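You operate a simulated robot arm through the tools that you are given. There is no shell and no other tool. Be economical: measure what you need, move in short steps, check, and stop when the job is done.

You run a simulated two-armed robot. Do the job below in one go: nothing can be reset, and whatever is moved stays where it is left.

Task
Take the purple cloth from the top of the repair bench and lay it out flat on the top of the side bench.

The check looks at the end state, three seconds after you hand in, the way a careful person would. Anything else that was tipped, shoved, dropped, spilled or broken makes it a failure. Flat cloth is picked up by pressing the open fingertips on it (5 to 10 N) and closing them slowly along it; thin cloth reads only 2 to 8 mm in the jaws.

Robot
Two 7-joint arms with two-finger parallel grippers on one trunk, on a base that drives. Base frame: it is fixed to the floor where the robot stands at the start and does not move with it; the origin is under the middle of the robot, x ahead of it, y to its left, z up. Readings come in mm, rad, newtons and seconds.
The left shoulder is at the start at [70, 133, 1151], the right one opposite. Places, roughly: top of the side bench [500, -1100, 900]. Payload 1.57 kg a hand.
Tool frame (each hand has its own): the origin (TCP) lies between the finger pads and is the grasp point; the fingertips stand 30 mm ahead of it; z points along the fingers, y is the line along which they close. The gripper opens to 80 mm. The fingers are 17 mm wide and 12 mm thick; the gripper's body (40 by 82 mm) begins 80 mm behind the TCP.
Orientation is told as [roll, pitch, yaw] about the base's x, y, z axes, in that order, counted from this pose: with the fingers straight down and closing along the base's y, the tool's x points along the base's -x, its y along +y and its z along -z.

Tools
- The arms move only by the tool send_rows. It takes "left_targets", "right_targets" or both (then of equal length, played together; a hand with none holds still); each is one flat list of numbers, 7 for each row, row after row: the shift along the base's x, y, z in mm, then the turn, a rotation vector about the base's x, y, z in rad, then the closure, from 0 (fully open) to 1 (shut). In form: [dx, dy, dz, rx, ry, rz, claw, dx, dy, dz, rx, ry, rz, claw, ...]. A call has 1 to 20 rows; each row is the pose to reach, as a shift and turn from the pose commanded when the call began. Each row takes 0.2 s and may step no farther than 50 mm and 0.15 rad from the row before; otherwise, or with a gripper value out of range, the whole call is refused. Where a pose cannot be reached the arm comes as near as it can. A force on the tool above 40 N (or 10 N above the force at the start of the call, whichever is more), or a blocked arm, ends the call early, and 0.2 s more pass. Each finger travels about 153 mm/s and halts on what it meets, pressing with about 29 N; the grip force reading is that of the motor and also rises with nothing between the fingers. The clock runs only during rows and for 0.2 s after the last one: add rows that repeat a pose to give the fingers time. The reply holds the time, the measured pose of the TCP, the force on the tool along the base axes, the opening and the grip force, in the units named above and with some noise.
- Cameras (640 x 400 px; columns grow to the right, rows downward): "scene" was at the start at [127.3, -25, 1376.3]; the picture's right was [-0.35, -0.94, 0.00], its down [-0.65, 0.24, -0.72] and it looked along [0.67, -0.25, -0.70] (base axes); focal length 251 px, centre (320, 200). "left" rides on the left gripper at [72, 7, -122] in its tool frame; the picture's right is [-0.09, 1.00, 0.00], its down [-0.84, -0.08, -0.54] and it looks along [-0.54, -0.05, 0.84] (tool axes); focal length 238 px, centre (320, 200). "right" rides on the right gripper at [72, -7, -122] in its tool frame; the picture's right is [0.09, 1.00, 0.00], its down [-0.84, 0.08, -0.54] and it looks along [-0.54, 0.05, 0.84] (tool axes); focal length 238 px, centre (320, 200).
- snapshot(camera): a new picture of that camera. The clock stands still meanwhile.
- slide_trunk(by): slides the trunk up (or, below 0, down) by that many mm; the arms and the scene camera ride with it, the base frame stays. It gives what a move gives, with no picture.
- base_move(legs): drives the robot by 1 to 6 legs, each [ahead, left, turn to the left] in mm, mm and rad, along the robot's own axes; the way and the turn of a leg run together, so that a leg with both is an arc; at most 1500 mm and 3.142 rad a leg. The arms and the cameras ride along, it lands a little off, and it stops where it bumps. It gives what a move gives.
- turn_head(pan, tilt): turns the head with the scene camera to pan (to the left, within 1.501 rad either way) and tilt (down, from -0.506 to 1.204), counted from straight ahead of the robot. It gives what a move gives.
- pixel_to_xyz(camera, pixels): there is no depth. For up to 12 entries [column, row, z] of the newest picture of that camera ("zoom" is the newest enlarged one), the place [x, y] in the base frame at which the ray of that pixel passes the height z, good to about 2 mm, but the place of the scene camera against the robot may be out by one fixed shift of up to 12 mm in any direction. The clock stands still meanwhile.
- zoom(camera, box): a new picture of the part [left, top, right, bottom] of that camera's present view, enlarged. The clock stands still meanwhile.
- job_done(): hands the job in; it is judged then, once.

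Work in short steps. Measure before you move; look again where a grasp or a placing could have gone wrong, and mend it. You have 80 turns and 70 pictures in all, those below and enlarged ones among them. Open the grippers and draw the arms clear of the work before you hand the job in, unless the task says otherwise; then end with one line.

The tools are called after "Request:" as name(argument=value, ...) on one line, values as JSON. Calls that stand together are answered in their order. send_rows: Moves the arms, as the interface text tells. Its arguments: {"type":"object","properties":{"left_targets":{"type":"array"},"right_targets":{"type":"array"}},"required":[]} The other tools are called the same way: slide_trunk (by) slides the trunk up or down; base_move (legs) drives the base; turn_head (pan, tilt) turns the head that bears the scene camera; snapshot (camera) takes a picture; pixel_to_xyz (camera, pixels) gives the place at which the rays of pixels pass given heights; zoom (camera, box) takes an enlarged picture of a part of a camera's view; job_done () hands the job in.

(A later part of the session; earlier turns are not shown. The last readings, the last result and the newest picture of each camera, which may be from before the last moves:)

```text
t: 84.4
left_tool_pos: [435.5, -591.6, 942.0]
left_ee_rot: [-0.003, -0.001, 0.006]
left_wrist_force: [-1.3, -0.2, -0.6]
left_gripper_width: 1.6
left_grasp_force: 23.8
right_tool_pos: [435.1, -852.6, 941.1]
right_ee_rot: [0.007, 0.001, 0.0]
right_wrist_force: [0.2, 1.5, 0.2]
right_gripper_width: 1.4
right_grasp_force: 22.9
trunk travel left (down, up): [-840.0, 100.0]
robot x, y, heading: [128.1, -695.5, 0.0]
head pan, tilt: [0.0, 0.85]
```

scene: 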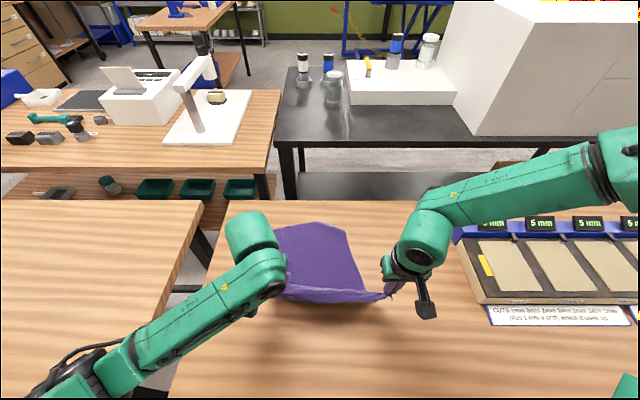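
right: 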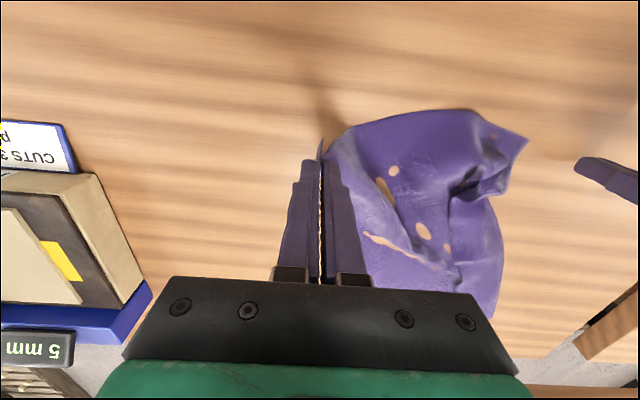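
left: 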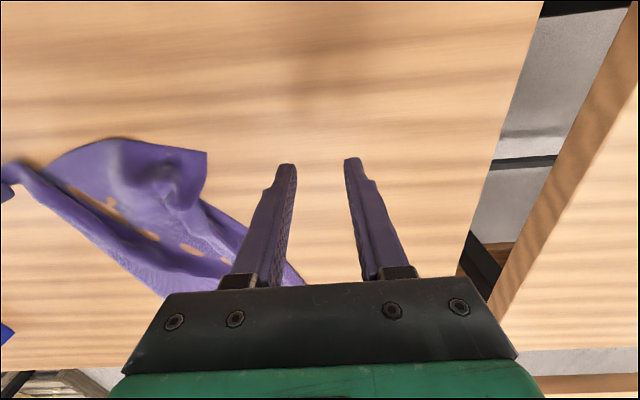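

Both in step. I lower the trunk 46 mm so the tips come to about 4 mm above the bench, draw back 25 mm to take up slack, and look.

Request:
slide_trunk(by=-46)

Request:
send_rows(left_targets=[-8, 0, 0, 0, 0, 0, 1, -16, 0, 0, 0, 0, 0, 1, -25, 0, 0, 0, 0, 0, 1], right_targets=[-8, 0, 0, 0, 0, 0, 1, -16, 0, 0, 0, 0, 0, 1, -25, 0, 0, 0, 0, 0, 1])

Request:
zoom(camera="scene", box=[180, 190, 500, 390])

Request:
pixel_to_xyz(camera="zoom", pixels=[[200, 100, 862], [300, 100, 862], [300, 200, 862], [300, 300, 862], [400, 300, 862], [400, 200, 862]])

```text
t: 85.3
left_tool_pos: [435.3, -592.4, 896.6]
left_ee_rot: [-0.002, -0.002, 0.004]
left_wrist_force: [-0.8, -1.3, 0.1]
left_gripper_width: 1.6
left_grasp_force: 23.8
right_tool_pos: [434.6, -851.7, 895.9]
right_ee_rot: [0.005, 0.002, 0.0]
right_wrist_force: [-0.1, 1.6, 0.5]
right_gripper_width: 1.4
right_grasp_force: 23.4
trunk travel left (down, up): [-794.0, 146.0]
robot x, y, heading: [127.7, -696.9, -0.001]
head pan, tilt: [0.0, 0.85]
```

```text
t: 86.1
left_tool_pos: [410.1, -592.8, 895.0]
left_ee_rot: [-0.002, 0.001, 0.006]
left_wrist_force: [-0.6, -2.1, -0.3]
left_gripper_width: 1.6
left_grasp_force: 22.9
right_tool_pos: [410.3, -852.6, 895.3]
right_ee_rot: [0.006, 0.002, -0.002]
right_wrist_force: [0.5, 1.0, 0.8]
right_gripper_width: 1.3
right_grasp_force: 23.5
trunk travel left (down, up): [-794.0, 146.0]
robot x, y, heading: [128.2, -693.3, -0.002]
head pan, tilt: [0.0, 0.85]
```

```text
2.00 times, centred on (340, 290) of scene
```

zoom: 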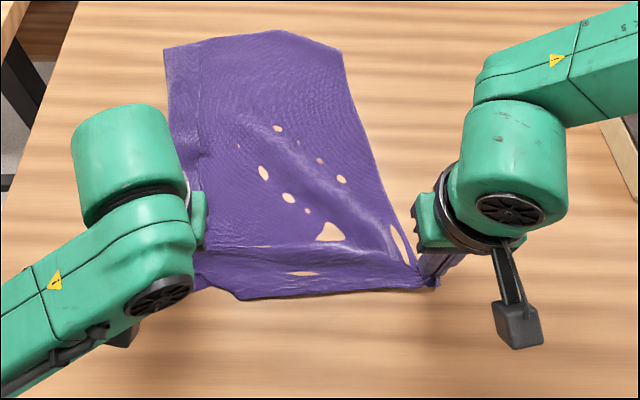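

```text
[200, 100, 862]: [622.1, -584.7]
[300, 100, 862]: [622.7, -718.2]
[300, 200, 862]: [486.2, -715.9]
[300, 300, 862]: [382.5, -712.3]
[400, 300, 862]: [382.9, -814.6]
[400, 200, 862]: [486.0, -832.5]
```

The cloth lies nearly flat, with its near edge at x≈385 and far edge at about 700. I lower to light contact and open slowly so that the bunched corners spread, then rise straight up.

Request:
send_rows(left_targets=[0, 0, -2, 0, 0, 0, 1, 0, 0, -3, 0, 0, 0, 0.97, 0, 0, -3, 0, 0, 0, 0.94, 0, 0, -3, 0, 0, 0, 0.91, 0, 0, -3, 0, 0, 0, 0.88, 0, 0, -3, 0, 0, 0, 0.85, 0, 0, -3, 0, 0, 0, 0.82, 0, 0, -3, 0, 0, 0, 0.79, 0, 0, -3, 0, 0, 0, 0.76, 0, 0, -3, 0, 0, 0, 0.73, 0, 0, -3, 0, 0, 0, 0.7, 0, 0, -3, 0, 0, 0, 0.67, 0, 0, -3, 0, 0, 0, 0.64, 0, 0, -3, 0, 0, 0, 0.6], right_targets=[0, 0, -2, 0, 0, 0, 1, 0, 0, -3, 0, 0, 0, 0.97, 0, 0, -3, 0, 0, 0, 0.94, 0, 0, -3, 0, 0, 0, 0.91, 0, 0, -3, 0, 0, 0, 0.88, 0, 0, -3, 0, 0, 0, 0.85, 0, 0, -3, 0, 0, 0, 0.82, 0, 0, -3, 0, 0, 0, 0.79, 0, 0, -3, 0, 0, 0, 0.76, 0, 0, -3, 0, 0, 0, 0.73, 0, 0, -3, 0, 0, 0, 0.7, 0, 0, -3, 0, 0, 0, 0.67, 0, 0, -3, 0, 0, 0, 0.64, 0, 0, -3, 0, 0, 0, 0.6])

Request:
send_rows(left_targets=[0, 0, 20, 0, 0, 0, 0.6, 0, 0, 50, 0, 0, 0, 0.6, 0, 40, 75, 0, 0, 0, 0.6, 0, 80, 80, 0, 0, 0, 0.6, 0, 120, 80, 0, 0, 0, 0.6], right_targets=[0, 0, 20, 0, 0, 0, 0.6, 0, 0, 50, 0, 0, 0, 0.6, 0, -40, 75, 0, 0, 0, 0.6, 0, -80, 80, 0, 0, 0, 0.6, 0, -110, 80, 0, 0, 0, 0.6])

Request:
zoom(camera="scene", box=[200, 190, 440, 340])

Request:
pixel_to_xyz(camera="zoom", pixels=[[100, 100, 862], [200, 100, 862], [300, 100, 862], [400, 100, 862], [100, 200, 862], [200, 200, 862], [300, 200, 862], [400, 200, 862], [100, 300, 862], [200, 300, 862], [300, 300, 862], [400, 300, 862]])

```text
t: 89.1
left_tool_pos: [410.7, -591.9, 892.6]
left_ee_rot: [-0.003, 0.0, 0.004]
left_wrist_force: [0.1, 0.0, 0.3]
left_gripper_width: 31.5
left_grasp_force: 0.1
right_tool_pos: [409.4, -851.6, 892.2]
right_ee_rot: [0.004, 0.0, -0.001]
right_wrist_force: [-0.5, -0.8, 3.3]
right_gripper_width: 31.2
right_grasp_force: 0.0
trunk travel left (down, up): [-794.0, 146.0]
robot x, y, heading: [132.9, -697.2, 0.003]
head pan, tilt: [0.0, 0.85]
```

```text
t: 90.3
left_tool_pos: [443.1, -507.5, 919.3]
left_ee_rot: [-0.001, 0.003, 0.006]
left_wrist_force: [0.2, 0.0, 0.1]
left_gripper_width: 32.1
left_grasp_force: 0.1
left hand out of reach, approached as far as the arm can: row 1, 2, 3, 4, 5
right_tool_pos: [411.3, -962.3, 971.6]
right_ee_rot: [0.006, 0.006, 0.003]
right_wrist_force: [0.7, 1.4, -0.3]
right_gripper_width: 32.0
right_grasp_force: 0.0
trunk travel left (down, up): [-794.0, 146.0]
robot x, y, heading: [135.8, -693.9, 0.004]
head pan, tilt: [0.0, 0.85]
```

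```text
2.67 times, centred on (320, 265) of scene
```

zoom: 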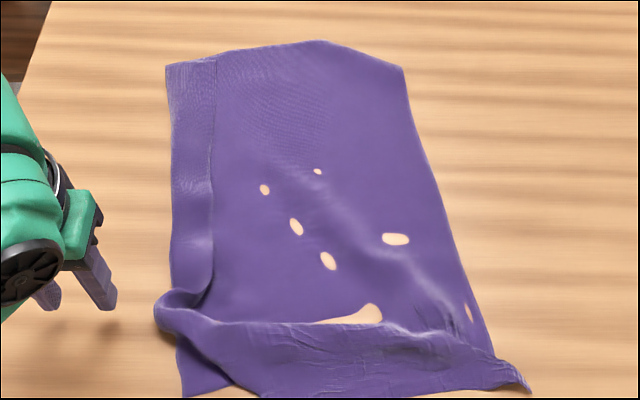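

```text
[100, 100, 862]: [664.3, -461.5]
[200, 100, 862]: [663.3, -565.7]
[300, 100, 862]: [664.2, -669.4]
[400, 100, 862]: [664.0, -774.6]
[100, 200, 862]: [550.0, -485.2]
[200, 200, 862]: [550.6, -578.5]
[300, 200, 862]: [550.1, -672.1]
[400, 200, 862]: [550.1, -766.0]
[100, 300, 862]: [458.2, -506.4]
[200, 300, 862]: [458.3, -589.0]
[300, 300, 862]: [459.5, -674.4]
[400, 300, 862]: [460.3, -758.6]
```

The cloth lies out, but a strip about 45 mm wide along its left side is folded over on top (hem at zoom column 213, y≈−575), and there is a ridge near the near edge. I turn the left gripper 90° so that it closes along the strip and bring it over (640,−562).

Request:
send_rows(left_targets=[20, 0, 10, 0, 0, 0.14, 0.5, 40, 0, 25, 0, 0, 0.28, 0.5, 60, 0, 35, 0, 0, 0.42, 0.5, 80, -5, 35, 0, 0, 0.56, 0.5, 100, -10, 35, 0, 0, 0.7, 0.5, 120, -20, 35, 0, 0, 0.84, 0.5, 140, -30, 35, 0, 0, 0.98, 0.5, 160, -40, 35, 0, 0, 1.12, 0.5, 180, -50, 35, 0, 0, 1.26, 0.5, 197, -55, 35, 0, 0, 1.4, 0.5, 197, -55, 25, 0, 0, 1.54, 0.5, 197, -55, 15, 0, 0, 1.57, 0.5])

Request:
snapshot(camera="left")

```text
t: 92.9
left_tool_pos: [640.5, -566.7, 934.2]
left_ee_rot: [0.0, 0.0, 1.577]
left_wrist_force: [0.0, -0.4, -0.1]
left_gripper_width: 39.9
left_grasp_force: 0.1
right_tool_pos: [411.3, -962.2, 972.4]
right_ee_rot: [0.005, 0.001, 0.0]
right_wrist_force: [-0.2, 0.7, 0.2]
right_gripper_width: 32.1
right_grasp_force: 0.0
trunk travel left (down, up): [-794.0, 146.0]
robot x, y, heading: [128.1, -695.1, -0.002]
head pan, tilt: [0.0, 0.85]
```

```text
14 pictures are left
```

left: 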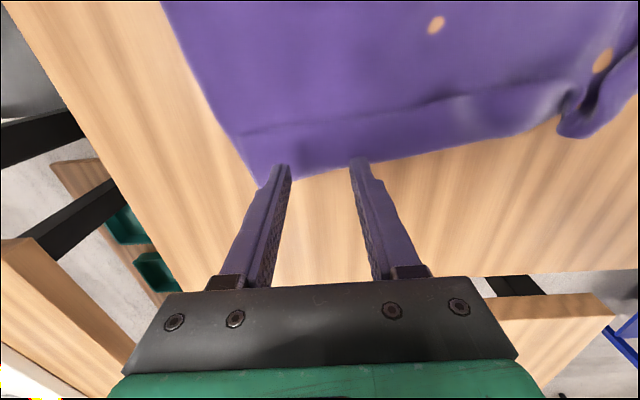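

The strip is seen well: its hem runs (240,135)–(480,95) and the fold edge (262,187)–(550,130). I measure it.

Request:
pixel_to_xyz(camera="left", pixels=[[240, 134, 864], [340, 118, 864], [460, 98, 864], [262, 187, 864], [350, 167, 864], [450, 148, 864], [555, 122, 864], [162, 2, 864]])

Request:
zoom(camera="left", box=[200, 60, 440, 210])

```text
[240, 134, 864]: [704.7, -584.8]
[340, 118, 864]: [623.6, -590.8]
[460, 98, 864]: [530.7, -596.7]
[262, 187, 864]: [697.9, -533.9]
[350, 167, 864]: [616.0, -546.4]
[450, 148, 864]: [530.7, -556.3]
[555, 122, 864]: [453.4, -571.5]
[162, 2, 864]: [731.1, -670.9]
```

```text
2.67 times, centred on (320, 135) of left
```

zoom: 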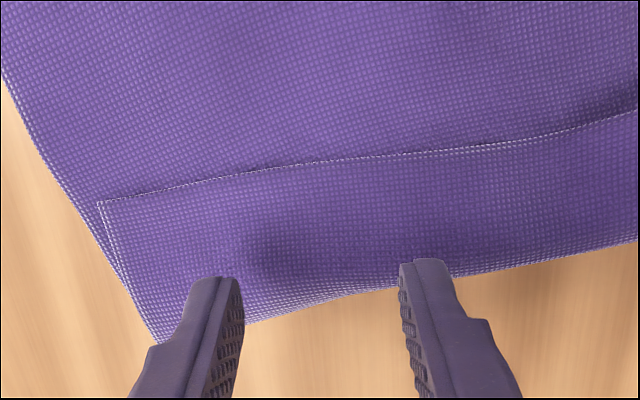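

The flap lies on top with a clean hem (y≈−589 at x=640). I centre at y=−576 and lower to contact.

Request:
send_rows(left_targets=[0, -9, -10, 0, 0, 0, 0.5, 0, -9, -22, 0, 0, 0, 0.5, 0, -9, -34, 0, 0, 0, 0.5, 0, -9, -39, 0, 0, 0, 0.5, 0, -9, -41.5, 0, 0, 0, 0.5, 0, -9, -41.5, 0, 0, 0, 0.5])

```text
t: 94.3
left_tool_pos: [639.9, -574.9, 892.9]
left_ee_rot: [-0.001, 0.0, 1.575]
left_wrist_force: [0.5, 0.2, 0.6]
left_gripper_width: 39.8
left_grasp_force: 0.0
right_tool_pos: [410.9, -962.3, 972.7]
right_ee_rot: [0.005, 0.001, 0.001]
right_wrist_force: [0.3, -0.5, 0.2]
right_gripper_width: 32.1
right_grasp_force: 0.0
trunk travel left (down, up): [-794.0, 146.0]
robot x, y, heading: [131.4, -695.5, -0.001]
head pan, tilt: [0.0, 0.85]
```

No contact yet at 892.9; I go down another 1.3 mm.

Request:
send_rows(left_targets=[0, 0, -0.7, 0, 0, 0, 0.5, 0, 0, -1.3, 0, 0, 0, 0.5, 0, 0, -1.3, 0, 0, 0, 0.5])

```text
t: 95.1
left_tool_pos: [639.0, -575.4, 892.1]
left_ee_rot: [-0.001, 0.0, 1.574]
left_wrist_force: [0.0, -0.5, 2.9]
left_gripper_width: 39.3
left_grasp_force: 0.0
right_tool_pos: [411.7, -963.3, 972.9]
right_ee_rot: [0.005, 0.001, -0.001]
right_wrist_force: [-0.8, -0.2, 0.7]
right_gripper_width: 32.0
right_grasp_force: 0.0
trunk travel left (down, up): [-794.0, 146.0]
robot x, y, heading: [131.6, -694.2, 0.002]
head pan, tilt: [0.0, 0.85]
```

Contact at 3 N; I press 0.4 mm more and close slowly.

Request:
send_rows(left_targets=[0, 0, -0.4, 0, 0, 0, 0.5, 0, 0, -0.4, 0, 0, 0, 0.53, 0, 0, -0.4, 0, 0, 0, 0.56, 0, 0, -0.4, 0, 0, 0, 0.59, 0, 0, -0.4, 0, 0, 0, 0.62, 0, 0, -0.4, 0, 0, 0, 0.65, 0, 0, -0.4, 0, 0, 0, 0.68, 0, 0, -0.4, 0, 0, 0, 0.71, 0, 0, -0.4, 0, 0, 0, 0.74, 0, 0, -0.4, 0, 0, 0, 0.77, 0, 0, -0.4, 0, 0, 0, 0.8, 0, 0, -0.4, 0, 0, 0, 0.83, 0, 0, -0.4, 0, 0, 0, 0.86, 0, 0, -0.4, 0, 0, 0, 0.89, 0, 0, -0.4, 0, 0, 0, 0.92, 0, 0, -0.4, 0, 0, 0, 0.95, 0, 0, -0.4, 0, 0, 0, 0.98, 0, 0, -0.4, 0, 0, 0, 1, 0, 0, -0.4, 0, 0, 0, 1, 0, 0, -0.4, 0, 0, 0, 1])

Request:
zoom(camera="left", box=[200, 60, 440, 210])

```text
t: 99.3
left_tool_pos: [639.8, -575.9, 891.7]
left_ee_rot: [-0.001, 0.0, 1.575]
left_wrist_force: [0.5, -0.4, 1.7]
left_gripper_width: 2.0
left_grasp_force: 24.0
right_tool_pos: [412.5, -962.5, 972.4]
right_ee_rot: [0.005, -0.002, -0.001]
right_wrist_force: [0.5, 0.5, 0.9]
right_gripper_width: 32.2
right_grasp_force: 0.1
trunk travel left (down, up): [-794.0, 146.0]
robot x, y, heading: [128.9, -697.6, 0.005]
head pan, tilt: [0.0, 0.85]
```

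```text
2.67 times, centred on (320, 135) of left
```

zoom: 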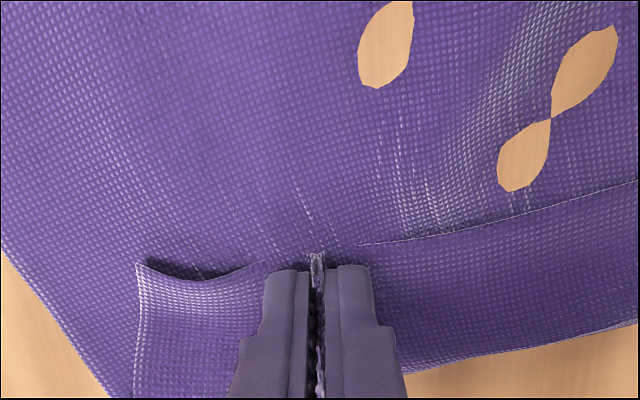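

The hem is pinched (2 mm). I carry it up over the fold line and down to the left, 86 mm in all.

Request:
send_rows(left_targets=[0, 2, 10, 0, 0, 0, 1, 0, 6, 20, 0, 0, 0, 1, 0, 14, 30, 0, 0, 0, 1, 0, 24, 38, 0, 0, 0, 1, 0, 36, 42, 0, 0, 0, 1, 0, 48, 42, 0, 0, 0, 1, 0, 60, 36, 0, 0, 0, 1, 0, 70, 28, 0, 0, 0, 1, 0, 78, 18, 0, 0, 0, 1, 0, 83, 9, 0, 0, 0, 1, 0, 86, 3, 0, 0, 0, 1, 0, 86, 3, 0, 0, 0, 1])

Request:
snapshot(camera="left")

```text
t: 101.9
left_tool_pos: [639.5, -489.1, 894.5]
left_ee_rot: [-0.003, 0.001, 1.575]
left_wrist_force: [-0.4, -0.7, -0.7]
left_gripper_width: 2.1
left_grasp_force: 23.6
right_tool_pos: [411.0, -962.9, 971.8]
right_ee_rot: [0.006, -0.001, 0.001]
right_wrist_force: [0.3, 0.0, 0.0]
right_gripper_width: 32.0
right_grasp_force: 0.0
trunk travel left (down, up): [-794.0, 146.0]
robot x, y, heading: [131.1, -697.7, 0.0]
head pan, tilt: [0.0, 0.85]
```

```text
11 pictures are left
```

left: 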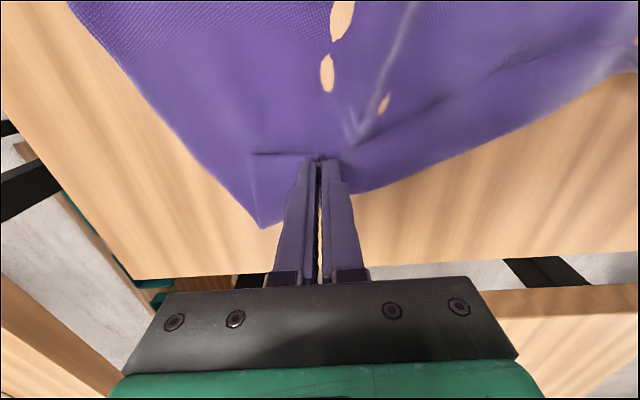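

The hem line (250,155)–(310,155) is still there and the fold edge lies beyond the fingers, so the cloth may have come along whole. I measure the edge.

Request:
pixel_to_xyz(camera="left", pixels=[[262, 228, 864], [250, 155, 864], [360, 192, 864], [500, 135, 864], [70, 5, 864], [636, 75, 864]])

Request:
zoom(camera="scene", box=[190, 190, 430, 340])

```text
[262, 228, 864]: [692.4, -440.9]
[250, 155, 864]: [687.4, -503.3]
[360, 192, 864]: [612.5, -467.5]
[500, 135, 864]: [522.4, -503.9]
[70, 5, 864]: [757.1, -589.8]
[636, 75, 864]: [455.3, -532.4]
```

```text
2.67 times, centred on (310, 265) of scene
```

zoom: 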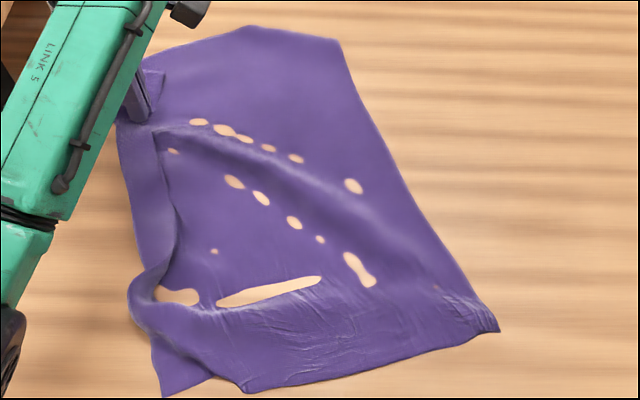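

Both layers came along, so the cloth got sheared to the left and the flap is still on top. I plan to use the right hand as an anchor: I bring it, closed, over the right edge at about (630,−690), so that both hands can first shift the cloth back right.

Request:
send_rows(right_targets=[24, 30, 0, 0, 0, 0, 1, 49, 60, 0, 0, 0, 0, 1, 73, 90, 0, 0, 0, 0, 1, 98, 121, 0, 0, 0, 0, 1, 122, 151, 0, 0, 0, 0, 1, 146, 181, 0, 0, 0, 0, 1, 171, 212, 0, 0, 0, 0, 1, 195, 242, 0, 0, 0, 0, 1, 219, 272, 0, 0, 0, 0, 1, 219, 272, -40, 0, 0, 0, 1, 219, 272, -70, 0, 0, 0, 1, 219, 272, -77, 0, 0, 0, 1, 219, 272, -79.5, 0, 0, 0, 1, 219, 272, -81, 0, 0, 0, 1])

Request:
zoom(camera="scene", box=[190, 190, 430, 340])

```text
t: 104.9
left_tool_pos: [640.1, -489.4, 895.4]
left_ee_rot: [-0.001, 0.001, 1.575]
left_wrist_force: [0.8, 0.0, 0.7]
left_gripper_width: 1.9
left_grasp_force: 23.6
right_tool_pos: [559.1, -797.7, 962.3]
right_ee_rot: [0.006, 0.001, 0.0]
right_wrist_force: [0.2, -0.7, 0.0]
right_gripper_width: 0.0
right_grasp_force: 21.3
right hand out of reach, approached as far as the arm can: row 6, 7, 8, 9, 10, 11, 12, 13, 14
trunk travel left (down, up): [-794.0, 146.0]
robot x, y, heading: [131.4, -697.7, -0.001]
head pan, tilt: [0.0, 0.85]
```

```text
2.67 times, centred on (310, 265) of scene
```

zoom: 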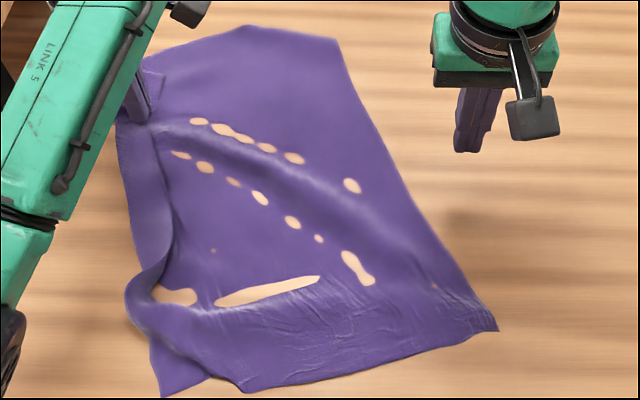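

The right arm stalled at (559,−798), likely from an awkward posture. I set the left point back where it was (lifting it over, 86 mm right) and meanwhile try taking the right hand higher and then inward.

Request:
send_rows(left_targets=[0, -8, 20, 0, 0, 0, 1, 0, -18, 45, 0, 0, 0, 1, 0, -28, 70, 0, 0, 0, 1, 0, -38, 90, 0, 0, 0, 1, 0, -50, 100, 0, 0, 0, 1, 0, -60, 95, 0, 0, 0, 1, 0, -70, 80, 0, 0, 0, 1, 0, -76, 60, 0, 0, 0, 1, 0, -80, 40, 0, 0, 0, 1, 0, -82, 20, 0, 0, 0, 1, 0, -82, 5, 0, 0, 0, 1, 0, -82, -1, 0, 0, 0, 1], right_targets=[0, 0, 30, 0, 0, 0, 1, 0, 0, 60, 0, 0, 0, 1, 0, 0, 90, 0, 0, 0, 1, 10, 15, 110, 0, 0, 0, 1, 20, 30, 110, 0, 0, 0, 1, 30, 45, 110, 0, 0, 0, 1, 40, 60, 110, 0, 0, 0, 1, 50, 75, 110, 0, 0, 0, 1, 60, 85, 110, 0, 0, 0, 1, 60, 85, 110, 0, 0, 0, 1, 60, 85, 110, 0, 0, 0, 1, 60, 85, 110, 0, 0, 0, 1])

```text
t: 107.5
left_tool_pos: [640.3, -569.9, 893.7]
left_ee_rot: [-0.001, 0.0, 1.574]
left_wrist_force: [-0.9, -0.2, 0.0]
left_gripper_width: 1.8
left_grasp_force: 23.7
right_tool_pos: [574.2, -773.7, 1070.8]
right_ee_rot: [0.005, -0.001, 0.001]
right_wrist_force: [0.6, 0.3, 0.6]
right_gripper_width: 0.1
right_grasp_force: 22.3
right hand out of reach, approached as far as the arm can: row 5, 6, 7, 8, 9, 10, 11, 12
trunk travel left (down, up): [-794.0, 146.0]
robot x, y, heading: [132.0, -696.4, 0.001]
head pan, tilt: [0.0, 0.85]
```

The cloth point is back at y≈−570. The right hand reaches (574,−774), which is over the cloth's right part and will do as an anchor; I open the left slowly and lower the right to press there.

Request:
send_rows(left_targets=[0, 0, -1.5, 0, 0, 0, 0.96, 0, 0, -1.5, 0, 0, 0, 0.91, 0, 0, -1.5, 0, 0, 0, 0.86, 0, 0, -1.5, 0, 0, 0, 0.81, 0, 0, -1.5, 0, 0, 0, 0.76, 0, 0, -1.5, 0, 0, 0, 0.71, 0, 0, -1.5, 0, 0, 0, 0.66, 0, 0, -1.5, 0, 0, 0, 0.61, 0, 0, -1.5, 0, 0, 0, 0.56, 0, 0, -1.5, 0, 0, 0, 0.5, 0, 0, 30, 0, 0, 0, 0.5], right_targets=[0, -2, -25, 0, 0, 0, 1, 0, -4, -50, 0, 0, 0, 1, 0, -6, -75, 0, 0, 0, 1, 0, -8, -100, 0, 0, 0, 1, 0, -8, -125, 0, 0, 0, 1, 0, -8, -145, 0, 0, 0, 1, 0, -8, -160, 0, 0, 0, 1, 0, -8, -168, 0, 0, 0, 1, 0, -8, -172, 0, 0, 0, 1, 0, -8, -172, 0, 0, 0, 1, 0, -8, -172, 0, 0, 0, 1])

Request:
snapshot(camera="left")

```text
t: 109.9
left_tool_pos: [638.9, -570.8, 924.9]
left_ee_rot: [-0.001, -0.001, 1.574]
left_wrist_force: [0.7, 1.0, 0.0]
left_gripper_width: 39.9
left_grasp_force: 0.1
right_tool_pos: [549.7, -815.7, 928.0]
right_ee_rot: [0.008, 0.001, 0.0]
right_wrist_force: [-0.6, -0.8, -0.2]
right_gripper_width: 0.0
right_grasp_force: 21.3
right hand out of reach, approached as far as the arm can: row 2, 3, 4, 5, 6, 7, 8, 9, 10, 11
trunk travel left (down, up): [-794.0, 146.0]
robot x, y, heading: [134.9, -696.1, 0.003]
head pan, tilt: [0.0, 0.85]
```

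```text
8 pictures are left
```

left: 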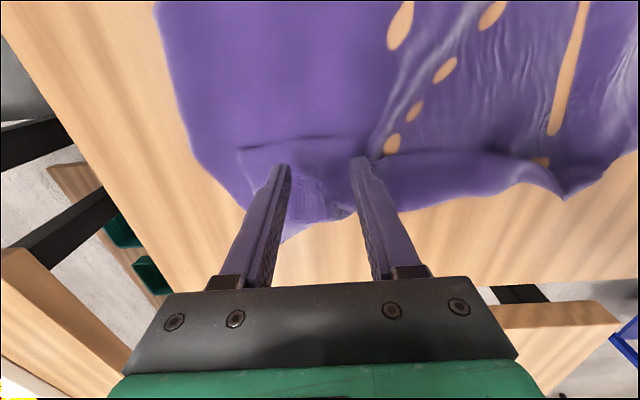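

The right arm drifts outward when low because the trunk is still too high. I raise both hands 80 mm, lower the trunk 70 mm, and bring the right hand to (575,−770) just above the cloth.

Request:
send_rows(left_targets=[0, 0, 27, 0, 0, 0, 0.7, 0, 0, 54, 0, 0, 0, 0.8, 0, 0, 80, 0, 0, 0, 0.85], right_targets=[0, 0, 27, 0, 0, 0, 1, 0, 0, 54, 0, 0, 0, 1, 0, 0, 80, 0, 0, 0, 1])

Request:
slide_trunk(by=-70)

Request:
send_rows(right_targets=[8, 15, 0, 0, 0, 0, 1, 16, 30, -8, 0, 0, 0, 1, 25, 45, -20, 0, 0, 0, 1, 25, 45, -35, 0, 0, 0, 1, 25, 45, -43, 0, 0, 0, 1])

```text
t: 110.7
left_tool_pos: [638.7, -571.1, 1004.7]
left_ee_rot: [-0.001, 0.001, 1.576]
left_wrist_force: [0.1, 0.0, 1.0]
left_gripper_width: 12.1
left_grasp_force: 0.1
right_tool_pos: [548.7, -814.8, 1008.6]
right_ee_rot: [0.005, 0.001, 0.0]
right_wrist_force: [-0.4, 0.7, 0.2]
right_gripper_width: 0.0
right_grasp_force: 21.0
trunk travel left (down, up): [-794.0, 146.0]
robot x, y, heading: [135.5, -695.7, -0.004]
head pan, tilt: [0.0, 0.85]
```

```text
t: 111.8
left_tool_pos: [638.7, -570.8, 933.0]
left_ee_rot: [-0.001, 0.001, 1.573]
left_wrist_force: [0.1, 0.6, 0.5]
left_gripper_width: 11.8
left_grasp_force: 0.1
right_tool_pos: [548.2, -815.0, 937.2]
right_ee_rot: [0.004, -0.001, 0.001]
right_wrist_force: [0.6, -0.2, 0.2]
right_gripper_width: 0.0
right_grasp_force: 21.1
trunk travel left (down, up): [-724.0, 216.0]
robot x, y, heading: [127.6, -698.4, -0.001]
head pan, tilt: [0.0, 0.85]
```

```text
t: 113.0
left_tool_pos: [638.4, -571.1, 933.3]
left_ee_rot: [-0.001, 0.0, 1.574]
left_wrist_force: [0.0, -1.2, 0.6]
left_gripper_width: 11.8
left_grasp_force: 0.1
right_tool_pos: [560.6, -792.1, 905.7]
right_ee_rot: [0.006, 0.002, 0.001]
right_wrist_force: [0.1, -0.4, 0.5]
right_gripper_width: 0.0
right_grasp_force: 21.5
right hand out of reach, approached as far as the arm can: row 3, 4, 5
trunk travel left (down, up): [-724.0, 216.0]
robot x, y, heading: [131.1, -698.6, 0.0]
head pan, tilt: [0.0, 0.85]
```

The right stalls at y≈−792, so I turn the whole robot 0.15 rad to the left to bring the right hand inward over the cloth.

Request:
base_move(legs=[[0, 0, 0.15]])

Request:
turn_head(pan=0, tilt=0.9)

Request:
snapshot(camera="scene")

```text
t: 114.0
left_tool_pos: [615.0, -496.5, 934.0]
left_ee_rot: [-0.002, 0.0, 1.724]
left_wrist_force: [0.0, -0.4, -0.1]
left_gripper_width: 12.2
left_grasp_force: 0.0
right_tool_pos: [568.4, -727.9, 906.4]
right_ee_rot: [0.006, 0.0, 0.152]
right_wrist_force: [-0.2, 0.1, 0.0]
right_gripper_width: 0.0
right_grasp_force: 21.4
trunk travel left (down, up): [-724.0, 216.0]
robot x, y, heading: [129.6, -699.8, 0.153]
head pan, tilt: [0.0, 0.85]
```

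```text
t: 114.7
left_tool_pos: [615.0, -497.4, 933.3]
left_ee_rot: [-0.002, -0.001, 1.724]
left_wrist_force: [-0.5, -0.3, -0.3]
left_gripper_width: 11.9
left_grasp_force: 0.2
right_tool_pos: [568.9, -727.4, 905.0]
right_ee_rot: [0.006, -0.001, 0.15]
right_wrist_force: [-0.4, -0.7, 0.2]
right_gripper_width: 0.2
right_grasp_force: 21.0
trunk travel left (down, up): [-724.0, 216.0]
robot x, y, heading: [126.3, -695.1, 0.15]
head pan, tilt: [0.0, 0.901]
```

```text
7 pictures are left
```

scene: 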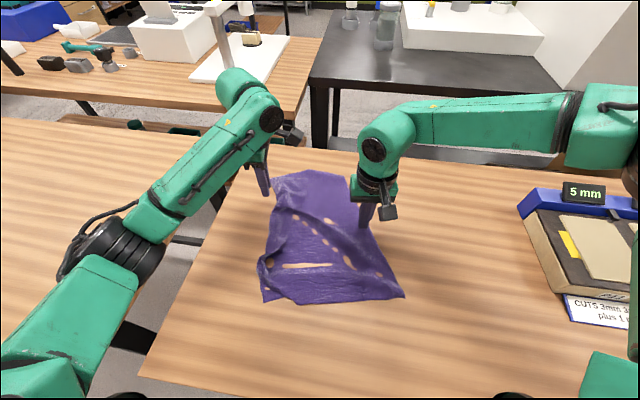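

The right hand now stands over the cloth's right part. I measure the strip from this view.

Request:
zoom(camera="scene", box=[240, 155, 420, 315])

Request:
pixel_to_xyz(camera="scene", pixels=[[270, 182, 863], [288, 177, 863], [268, 215, 863], [280, 210, 863], [262, 258, 863], [275, 250, 863], [262, 302, 863], [404, 297, 863], [335, 171, 863], [352, 180, 863], [300, 303, 863], [280, 270, 863]])

```text
2.50 times, centred on (330, 235) of scene
```

zoom: 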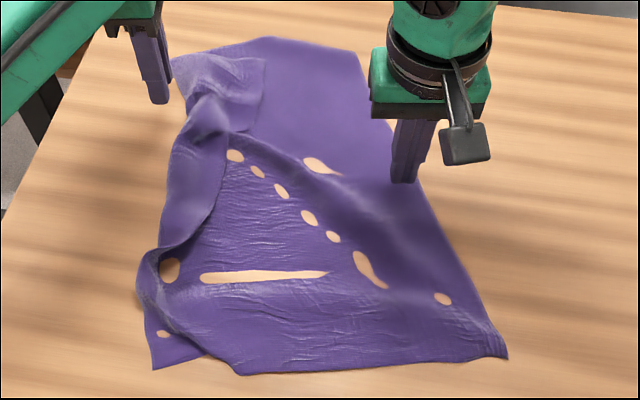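

```text
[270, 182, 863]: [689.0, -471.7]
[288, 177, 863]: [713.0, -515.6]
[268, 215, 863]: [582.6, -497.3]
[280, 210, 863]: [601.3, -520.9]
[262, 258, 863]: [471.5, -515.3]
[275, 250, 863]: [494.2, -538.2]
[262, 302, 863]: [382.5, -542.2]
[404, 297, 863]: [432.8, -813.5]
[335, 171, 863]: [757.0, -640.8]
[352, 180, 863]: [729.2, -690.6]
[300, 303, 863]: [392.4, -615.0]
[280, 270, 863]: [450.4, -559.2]
```

I press the right hand down as an anchor and set the left fingertips on the main cloth just right of the hem at about (660,−595), to plough the hem leftward.

Request:
send_rows(left_targets=[15, -30, 10, 0, 0, -0.08, 0.6, 30, -60, 10, 0, 0, -0.15, 0.6, 45, -98, 0, 0, 0, -0.15, 0.6, 45, -98, -20, 0, 0, -0.15, 0.6, 45, -98, -35, 0, 0, -0.15, 0.6, 45, -98, -40, 0, 0, -0.15, 0.6, 45, -98, -41.4, 0, 0, -0.15, 0.6, 45, -98, -41.4, 0, 0, -0.15, 0.6], right_targets=[0, 0, -4, 0, 0, 0, 1, 0, 0, -8, 0, 0, 0, 1, 0, 0, -11, 0, 0, 0, 1, 0, 0, -12, 0, 0, 0, 1, 0, 0, -13, 0, 0, 0, 1, 0, 0, -13.5, 0, 0, 0, 1, 0, 0, -14, 0, 0, 0, 1, 0, 0, -14.2, 0, 0, 0, 1])

```text
t: 116.5
left_tool_pos: [659.1, -596.1, 892.2]
left_ee_rot: [-0.002, 0.0, 1.575]
left_wrist_force: [-0.4, 0.0, 0.0]
left_gripper_width: 31.9
left_grasp_force: 0.0
right_tool_pos: [568.1, -732.1, 894.2]
right_ee_rot: [0.009, -0.001, 0.152]
right_wrist_force: [-0.5, -0.4, 0.2]
right_gripper_width: 0.3
right_grasp_force: 21.2
right hand out of reach, approached as far as the arm can: row 3, 4, 5, 6, 7, 8
trunk travel left (down, up): [-724.0, 216.0]
robot x, y, heading: [131.0, -700.1, 0.153]
head pan, tilt: [0.0, 0.901]
```

The right hand is 3 mm short at its limit, so I ease it outward 12 mm and press; left goes down a further 0.5 mm.

Request:
send_rows(left_targets=[0, 0, -0.3, 0, 0, 0, 0.6, 0, 0, -0.5, 0, 0, 0, 0.6, 0, 0, -0.5, 0, 0, 0, 0.6, 0, 0, -0.5, 0, 0, 0, 0.6], right_targets=[-6, -14, 0, 0, 0, 0, 1, -6, -14, -2, 0, 0, 0, 1, -6, -14, -3, 0, 0, 0, 1, -6, -14, -3.4, 0, 0, 0, 1])

```text
t: 117.5
left_tool_pos: [658.9, -595.6, 892.1]
left_ee_rot: [-0.001, 0.0, 1.574]
left_wrist_force: [0.1, -0.1, 0.4]
left_gripper_width: 31.9
left_grasp_force: 0.2
right_tool_pos: [562.7, -746.7, 892.3]
right_ee_rot: [0.007, -0.002, 0.15]
right_wrist_force: [-0.5, -0.4, 2.4]
right_gripper_width: 0.0
right_grasp_force: 21.9
trunk travel left (down, up): [-724.0, 216.0]
robot x, y, heading: [128.3, -702.6, 0.15]
head pan, tilt: [0.0, 0.901]
```

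Left barely touches and right has 2.4 N. Since the cloth's far part sits some 50 mm too far left, I press the right harder, drag the cloth 50 mm to the right with it while the left is lifted, and then set the left down again right of the hem.

Request:
send_rows(left_targets=[0, 0, 15, 0, 0, 0, 0.6, 0, 0, 25, 0, 0, 0, 0.6, 0, 0, 25, 0, 0, 0, 0.6, 0, -6, 25, 0, 0, 0, 0.6, 0, -12, 25, 0, 0, 0, 0.6, 0, -18, 25, 0, 0, 0, 0.6, 0, -24, 25, 0, 0, 0, 0.6, 0, -30, 25, 0, 0, 0, 0.6, 0, -36, 25, 0, 0, 0, 0.6, 0, -40, 25, 0, 0, 0, 0.6, 0, -40, 12, 0, 0, 0, 0.6, 0, -40, 4, 0, 0, 0, 0.6, 0, -40, 0, 0, 0, 0, 0.6], right_targets=[0, 0, -0.4, 0, 0, 0, 1, 0, 0, -0.7, 0, 0, 0, 1, 0, -5, -0.7, 0, 0, 0, 1, 0, -10, -0.7, 0, 0, 0, 1, 0, -15, -0.7, 0, 0, 0, 1, 0, -20, -0.7, 0, 0, 0, 1, 0, -26, -0.7, 0, 0, 0, 1, 0, -32, -0.7, 0, 0, 0, 1, 0, -38, -0.7, 0, 0, 0, 1, 0, -44, -0.7, 0, 0, 0, 1, 0, -50, -0.7, 0, 0, 0, 1, 0, -50, -0.7, 0, 0, 0, 1, 0, -50, -0.7, 0, 0, 0, 1])

Request:
snapshot(camera="scene")

```text
t: 120.2
left_tool_pos: [658.4, -635.3, 892.2]
left_ee_rot: [-0.002, 0.0, 1.576]
left_wrist_force: [0.4, 0.0, 0.0]
left_gripper_width: 32.0
left_grasp_force: 0.1
right_tool_pos: [561.7, -795.5, 890.9]
right_ee_rot: [0.006, 0.0, 0.151]
right_wrist_force: [-0.4, 1.5, 4.8]
right_gripper_width: 0.2
right_grasp_force: 21.1
trunk travel left (down, up): [-724.0, 216.0]
robot x, y, heading: [133.7, -697.5, 0.152]
head pan, tilt: [0.0, 0.901]
```

```text
5 pictures are left
```

scene: 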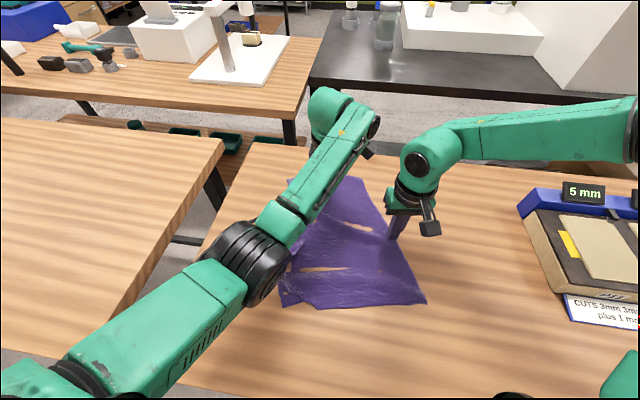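

The drag worked: the cloth moved right and smoothed. Now I plough the hem leftward with the left fingertips in light contact while the right anchors.

Request:
send_rows(left_targets=[0, 0, -0.5, 0, 0, 0, 0.6, 0, 10, -0.5, 0, 0, 0, 0.6, 0, 20, -0.5, 0, 0, 0, 0.6, 0, 30, -0.5, 0, 0, 0, 0.6, 0, 40, -0.5, 0, 0, 0, 0.6, 0, 50, -0.5, 0, 0, 0, 0.6, 0, 60, -0.5, 0, 0, 0, 0.6, 0, 70, -0.5, 0, 0, 0, 0.6, 0, 80, -0.5, 0, 0, 0, 0.6, 0, 90, -0.5, 0, 0, 0, 0.6, 0, 100, -0.5, 0, 0, 0, 0.6, 0, 110, -0.5, 0, 0, 0, 0.6, 0, 120, -0.5, 0, 0, 0, 0.6, 0, 130, -0.5, 0, 0, 0, 0.6, 0, 140, -0.5, 0, 0, 0, 0.6, 0, 150, -0.5, 0, 0, 0, 0.6, 0, 160, -0.5, 0, 0, 0, 0.6], right_targets=[0, 0, -0.4, 0, 0, 0, 1, 0, 0, -0.4, 0, 0, 0, 1, 0, 0, -0.4, 0, 0, 0, 1, 0, 0, -0.4, 0, 0, 0, 1, 0, 0, -0.4, 0, 0, 0, 1, 0, 0, -0.4, 0, 0, 0, 1, 0, 0, -0.4, 0, 0, 0, 1, 0, 0, -0.4, 0, 0, 0, 1, 0, 0, -0.4, 0, 0, 0, 1, 0, 0, -0.4, 0, 0, 0, 1, 0, 0, -0.4, 0, 0, 0, 1, 0, 0, -0.4, 0, 0, 0, 1, 0, 0, -0.4, 0, 0, 0, 1, 0, 0, -0.4, 0, 0, 0, 1, 0, 0, -0.4, 0, 0, 0, 1, 0, 0, -0.4, 0, 0, 0, 1, 0, 0, -0.4, 0, 0, 0, 1])

Request:
snapshot(camera="left")

```text
t: 123.8
left_tool_pos: [658.2, -474.6, 892.4]
left_ee_rot: [-0.004, 0.001, 1.575]
left_wrist_force: [-0.4, -0.6, 2.4]
left_gripper_width: 32.2
left_grasp_force: 0.1
right_tool_pos: [560.5, -795.6, 890.6]
right_ee_rot: [0.008, -0.003, 0.15]
right_wrist_force: [2.8, 1.8, 11.1]
right_gripper_width: 0.3
right_grasp_force: 21.9
trunk travel left (down, up): [-724.0, 216.0]
robot x, y, heading: [129.4, -696.4, 0.154]
head pan, tilt: [0.0, 0.901]
```

```text
4 pictures are left
```

left: 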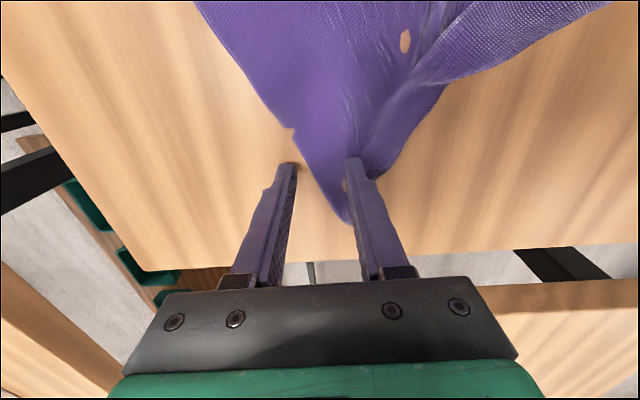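

The far-left part now lies unfolded out to (350,220); nearer the robot the strip is still folded (hem toward (450,30)). I measure to repeat the sweep there.

Request:
pixel_to_xyz(camera="left", pixels=[[350, 220, 863], [285, 130, 863], [195, 2, 863], [450, 90, 864], [600, 10, 864], [440, 20, 864], [375, 170, 864]])

```text
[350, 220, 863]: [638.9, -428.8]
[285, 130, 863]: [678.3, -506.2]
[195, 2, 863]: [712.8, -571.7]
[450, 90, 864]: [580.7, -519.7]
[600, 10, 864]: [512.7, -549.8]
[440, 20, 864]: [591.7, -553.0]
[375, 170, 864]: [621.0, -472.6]
```

I lift, go to (585,−605), set down and sweep left to y≈−472.

Request:
send_rows(left_targets=[0, 0, 25, 0, 0, 0, 0.6, -25, -44, 25, 0, 0, 0, 0.6, -50, -88, 25, 0, 0, 0, 0.6, -73, -130, 25, 0, 0, 0, 0.6, -73, -130, 8, 0, 0, 0, 0.6, -73, -130, 0, 0, 0, 0, 0.6, -73, -130, -0.5, 0, 0, 0, 0.6, -73, -120, -0.5, 0, 0, 0, 0.6, -73, -110, -0.5, 0, 0, 0, 0.6, -73, -100, -0.5, 0, 0, 0, 0.6, -73, -90, -0.5, 0, 0, 0, 0.6, -73, -80, -0.5, 0, 0, 0, 0.6, -73, -70, -0.5, 0, 0, 0, 0.6, -73, -60, -0.5, 0, 0, 0, 0.6, -73, -50, -0.5, 0, 0, 0, 0.6, -73, -40, -0.5, 0, 0, 0, 0.6, -73, -30, -0.5, 0, 0, 0, 0.6, -73, -20, -0.5, 0, 0, 0, 0.6, -73, -10, -0.5, 0, 0, 0, 0.6, -73, 2, -0.5, 0, 0, 0, 0.6])

Request:
send_rows(left_targets=[0, 0, 25, 0, 0, 0, 0.6, -22, -46, 25, 0, 0, 0, 0.6, -44, -91, 25, 0, 0, 0, 0.6, -65, -135, 25, 0, 0, 0, 0.6, -65, -135, 8, 0, 0, 0, 0.6, -65, -135, 0, 0, 0, 0, 0.6, -65, -135, 0, 0, 0, 0, 0.6, -65, -125, 0, 0, 0, 0, 0.6, -65, -115, 0, 0, 0, 0, 0.6, -65, -105, 0, 0, 0, 0, 0.6, -65, -95, 0, 0, 0, 0, 0.6, -65, -85, 0, 0, 0, 0, 0.6, -65, -75, 0, 0, 0, 0, 0.6, -65, -65, 0, 0, 0, 0, 0.6, -65, -55, 0, 0, 0, 0, 0.6, -65, -45, 0, 0, 0, 0, 0.6, -65, -35, 0, 0, 0, 0, 0.6, -65, -25, 0, 0, 0, 0, 0.6, -65, -15, 0, 0, 0, 0, 0.6])

Request:
snapshot(camera="left")

```text
refused: row 2 steps farther than a row can; nothing moved
```

```text
refused: row 2 steps farther than a row can; nothing moved
```

```text
3 pictures are left
```

left: 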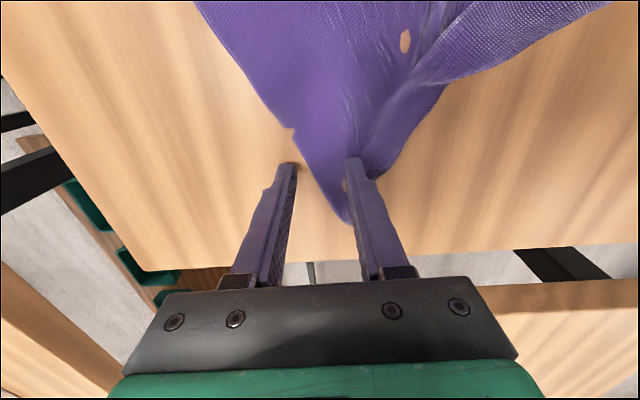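

Refused for step size only; nothing moved. I send the two sweeps again with smaller steps (first at x≈585, then x≈520).

Request:
send_rows(left_targets=[0, 0, 25, 0, 0, 0, 0.6, -18, -33, 25, 0, 0, 0, 0.6, -36, -65, 25, 0, 0, 0, 0.6, -55, -98, 25, 0, 0, 0, 0.6, -73, -130, 25, 0, 0, 0, 0.6, -73, -130, 8, 0, 0, 0, 0.6, -73, -130, -0.5, 0, 0, 0, 0.6, -73, -119, -0.5, 0, 0, 0, 0.6, -73, -108, -0.5, 0, 0, 0, 0.6, -73, -97, -0.5, 0, 0, 0, 0.6, -73, -86, -0.5, 0, 0, 0, 0.6, -73, -75, -0.5, 0, 0, 0, 0.6, -73, -64, -0.5, 0, 0, 0, 0.6, -73, -53, -0.5, 0, 0, 0, 0.6, -73, -42, -0.5, 0, 0, 0, 0.6, -73, -31, -0.5, 0, 0, 0, 0.6, -73, -20, -0.5, 0, 0, 0, 0.6, -73, -9, -0.5, 0, 0, 0, 0.6, -73, 2, -0.5, 0, 0, 0, 0.6])

Request:
send_rows(left_targets=[0, 0, 25, 0, 0, 0, 0.6, -16, -34, 25, 0, 0, 0, 0.6, -32, -68, 25, 0, 0, 0, 0.6, -49, -102, 25, 0, 0, 0, 0.6, -65, -135, 25, 0, 0, 0, 0.6, -65, -135, 8, 0, 0, 0, 0.6, -65, -135, 0, 0, 0, 0, 0.6, -65, -124, 0, 0, 0, 0, 0.6, -65, -113, 0, 0, 0, 0, 0.6, -65, -102, 0, 0, 0, 0, 0.6, -65, -91, 0, 0, 0, 0, 0.6, -65, -80, 0, 0, 0, 0, 0.6, -65, -69, 0, 0, 0, 0, 0.6, -65, -58, 0, 0, 0, 0, 0.6, -65, -47, 0, 0, 0, 0, 0.6, -65, -36, 0, 0, 0, 0, 0.6, -65, -25, 0, 0, 0, 0, 0.6, -65, -14, 0, 0, 0, 0, 0.6])

```text
t: 125.8
left_tool_pos: [629.3, -546.4, 892.3]
left_ee_rot: [-0.084, -0.077, 1.637]
left_wrist_force: [-3.1, -4.7, 21.8]
left_gripper_width: 33.3
left_grasp_force: 0.6
left hand out of reach, approached as far as the arm can: row 2, 3, 4, 5, 6, 7, 8, 9
right_tool_pos: [558.5, -797.0, 890.1]
right_ee_rot: [0.006, -0.001, 0.149]
right_wrist_force: [0.4, -0.6, 2.7]
right_gripper_width: 0.0
right_grasp_force: 21.6
trunk travel left (down, up): [-724.0, 216.0]
robot x, y, heading: [124.6, -701.5, 0.152]
head pan, tilt: [0.0, 0.901]
stopped in row 9 (left hand): the force on the tool passed its limit (the readings are from after the stop); the commanded pose is now the measured one
```

```text
t: 128.3
left_tool_pos: [618.8, -569.0, 897.8]
left_ee_rot: [-0.203, -0.185, 1.728]
left_wrist_force: [-0.1, 0.3, 1.9]
left_gripper_width: 32.0
left_grasp_force: 0.1
left hand out of reach, approached as far as the arm can: row 1, 2, 3, 4, 5, 6, 7, 8, 9, 10, 11, 12
right_tool_pos: [559.8, -796.0, 891.4]
right_ee_rot: [0.006, -0.002, 0.148]
right_wrist_force: [-1.0, -0.5, 4.0]
right_gripper_width: 0.0
right_grasp_force: 21.7
trunk travel left (down, up): [-724.0, 216.0]
robot x, y, heading: [133.0, -698.2, 0.147]
head pan, tilt: [0.0, 0.901]
stopped in row 12 (left hand): the arm was blocked; the commanded pose is now the measured one
```

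The left arm, turned 90°, ran into its limit and tilted. I lift it clear, and turn it back to its natural yaw in steps; the right keeps holding.

Request:
send_rows(left_targets=[0, 10, 20, 0, 0, 0, 0.7, 0, 20, 45, -0.003, 0.025, -0.13, 0.8, 0, 30, 70, -0.006, 0.05, -0.26, 0.85, 0, 40, 70, -0.009, 0.075, -0.39, 0.85, 0, 40, 70, -0.012, 0.1, -0.523, 0.85, 0, 40, 70, -0.015, 0.125, -0.654, 0.85, 0, 40, 70, -0.018, 0.15, -0.785, 0.85, 0, 40, 70, -0.02, 0.175, -0.915, 0.85, 0, 40, 70, -0.023, 0.2, -1.046, 0.85, 0, 40, 70, -0.026, 0.225, -1.177, 0.85, 0, 40, 70, -0.029, 0.25, -1.308, 0.85, 0, 40, 70, -0.032, 0.275, -1.438, 0.85, 0, 40, 70, -0.035, 0.3, -1.569, 0.85])

Request:
snapshot(camera="left")

```text
t: 131.1
left_tool_pos: [664.3, -527.7, 946.4]
left_ee_rot: [-0.004, 0.007, 0.121]
left_wrist_force: [0.8, 0.1, -0.2]
left_gripper_width: 11.9
left_grasp_force: 0.2
left hand out of reach, approached as far as the arm can: row 2, 3, 4, 5, 6, 7, 8, 9, 10, 11, 12, 13
right_tool_pos: [560.8, -795.6, 891.4]
right_ee_rot: [0.007, -0.002, 0.149]
right_wrist_force: [3.0, 0.6, 10.9]
right_gripper_width: 0.1
right_grasp_force: 21.1
trunk travel left (down, up): [-724.0, 216.0]
robot x, y, heading: [130.3, -695.8, 0.157]
head pan, tilt: [0.0, 0.901]
```

```text
2 pictures are left
```

left: 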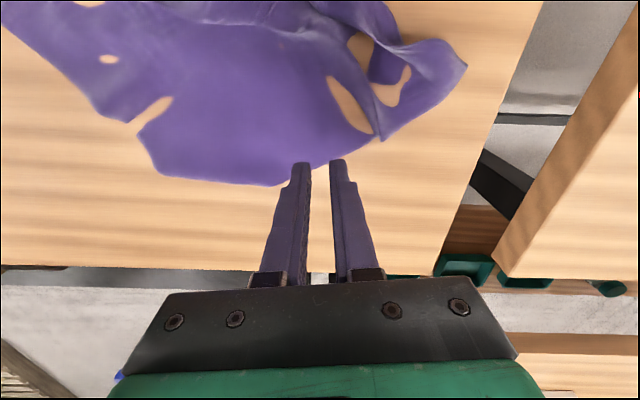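

The gripper is upright again. The far-left corner is at (465,65), with bunching around (400,90); I measure these points.

Request:
pixel_to_xyz(camera="left", pixels=[[465, 65, 866], [380, 140, 864], [275, 185, 863], [150, 165, 863], [130, 122, 863], [385, 5, 864], [420, 100, 866], [345, 60, 864]])

```text
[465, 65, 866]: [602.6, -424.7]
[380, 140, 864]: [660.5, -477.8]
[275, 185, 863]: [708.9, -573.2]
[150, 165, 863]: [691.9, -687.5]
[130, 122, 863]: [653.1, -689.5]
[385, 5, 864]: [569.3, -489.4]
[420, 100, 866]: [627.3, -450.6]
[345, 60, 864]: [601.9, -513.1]
```

The corner should lie near (690,−430) but is at (603,−425). I press the left fingertips near it at (620,−443) and drag it forward and slightly left, pulling the bunching straight.

Request:
send_rows(left_targets=[-15, 28, -5, 0, 0, 0.03, 0.6, -30, 57, -10, 0, 0, 0.03, 0.6, -45, 85, -15, 0, 0, 0.03, 0.6, -45, 85, -35, 0, 0, 0.03, 0.6, -45, 85, -50, 0, 0, 0.03, 0.6, -45, 85, -53, 0, 0, 0.03, 0.6, -45, 85, -54.8, 0, 0, 0.03, 0.6, -35, 86, -54.8, 0, 0, 0.03, 0.6, -25, 87, -54.8, 0, 0, 0.03, 0.6, -15, 88, -54.8, 0, 0, 0.03, 0.6, -5, 90, -54.8, 0, 0, 0.03, 0.6, 5, 92, -54.8, 0, 0, 0.03, 0.6, 15, 94, -54.8, 0, 0, 0.03, 0.6, 25, 96, -54.8, 0, 0, 0.03, 0.6, 35, 98, -54.8, 0, 0, 0.03, 0.6])

```text
t: 134.3
left_tool_pos: [700.5, -430.7, 891.6]
left_ee_rot: [-0.002, 0.003, 0.157]
left_wrist_force: [-1.2, -0.9, 9.2]
left_gripper_width: 32.4
left_grasp_force: 0.0
left hand out of reach, approached as far as the arm can: row 1, 2, 3
right_tool_pos: [560.5, -797.3, 891.5]
right_ee_rot: [0.007, -0.003, 0.147]
right_wrist_force: [-0.1, -0.7, -0.1]
right_gripper_width: 0.0
right_grasp_force: 21.2
trunk travel left (down, up): [-724.0, 216.0]
robot x, y, heading: [128.4, -698.8, 0.15]
head pan, tilt: [0.0, 0.901]
```

Dragged with 9 N to (700,−431). I lift the left hand, swing it clear to the left, and take a scene picture.

Request:
send_rows(left_targets=[0, 0, 20, 0, 0, 0, 0.6, 0, 0, 50, 0, 0, 0, 0.6, -10, 40, 60, 0, 0, 0, 0.6, -30, 80, 60, 0, 0, 0, 0.6, -60, 110, 60, 0, 0, 0, 0.6])

Request:
zoom(camera="scene", box=[230, 150, 470, 320])

Request:
pixel_to_xyz(camera="zoom", pixels=[[100, 100, 862], [200, 100, 862], [300, 100, 862], [100, 200, 862], [200, 200, 862], [300, 200, 862], [400, 200, 862], [100, 300, 862], [200, 300, 862], [300, 300, 862], [400, 300, 862], [500, 300, 862]])

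```text
t: 135.5
left_tool_pos: [639.7, -318.9, 949.2]
left_ee_rot: [-0.003, 0.007, 0.156]
left_wrist_force: [-0.5, -0.1, -0.2]
left_gripper_width: 32.0
left_grasp_force: 0.0
right_tool_pos: [560.9, -795.6, 890.4]
right_ee_rot: [0.007, -0.003, 0.149]
right_wrist_force: [0.3, 0.5, 0.3]
right_gripper_width: 0.0
right_grasp_force: 20.9
trunk travel left (down, up): [-724.0, 216.0]
robot x, y, heading: [129.0, -700.9, 0.151]
head pan, tilt: [0.0, 0.901]
```

```text
2.35 times, centred on (350, 235) of scene
```

zoom: 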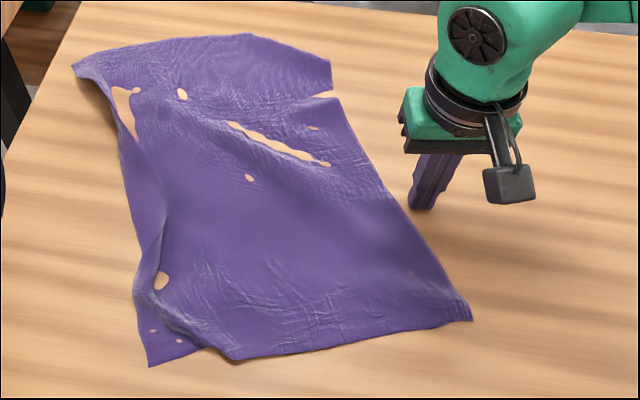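

```text
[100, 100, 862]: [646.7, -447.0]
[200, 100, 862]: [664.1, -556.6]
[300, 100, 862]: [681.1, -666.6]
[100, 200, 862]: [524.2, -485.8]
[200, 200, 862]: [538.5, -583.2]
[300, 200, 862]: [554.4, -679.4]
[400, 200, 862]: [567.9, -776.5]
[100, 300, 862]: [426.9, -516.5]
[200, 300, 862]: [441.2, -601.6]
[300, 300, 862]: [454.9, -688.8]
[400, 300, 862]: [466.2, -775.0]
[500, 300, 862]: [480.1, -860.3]
```

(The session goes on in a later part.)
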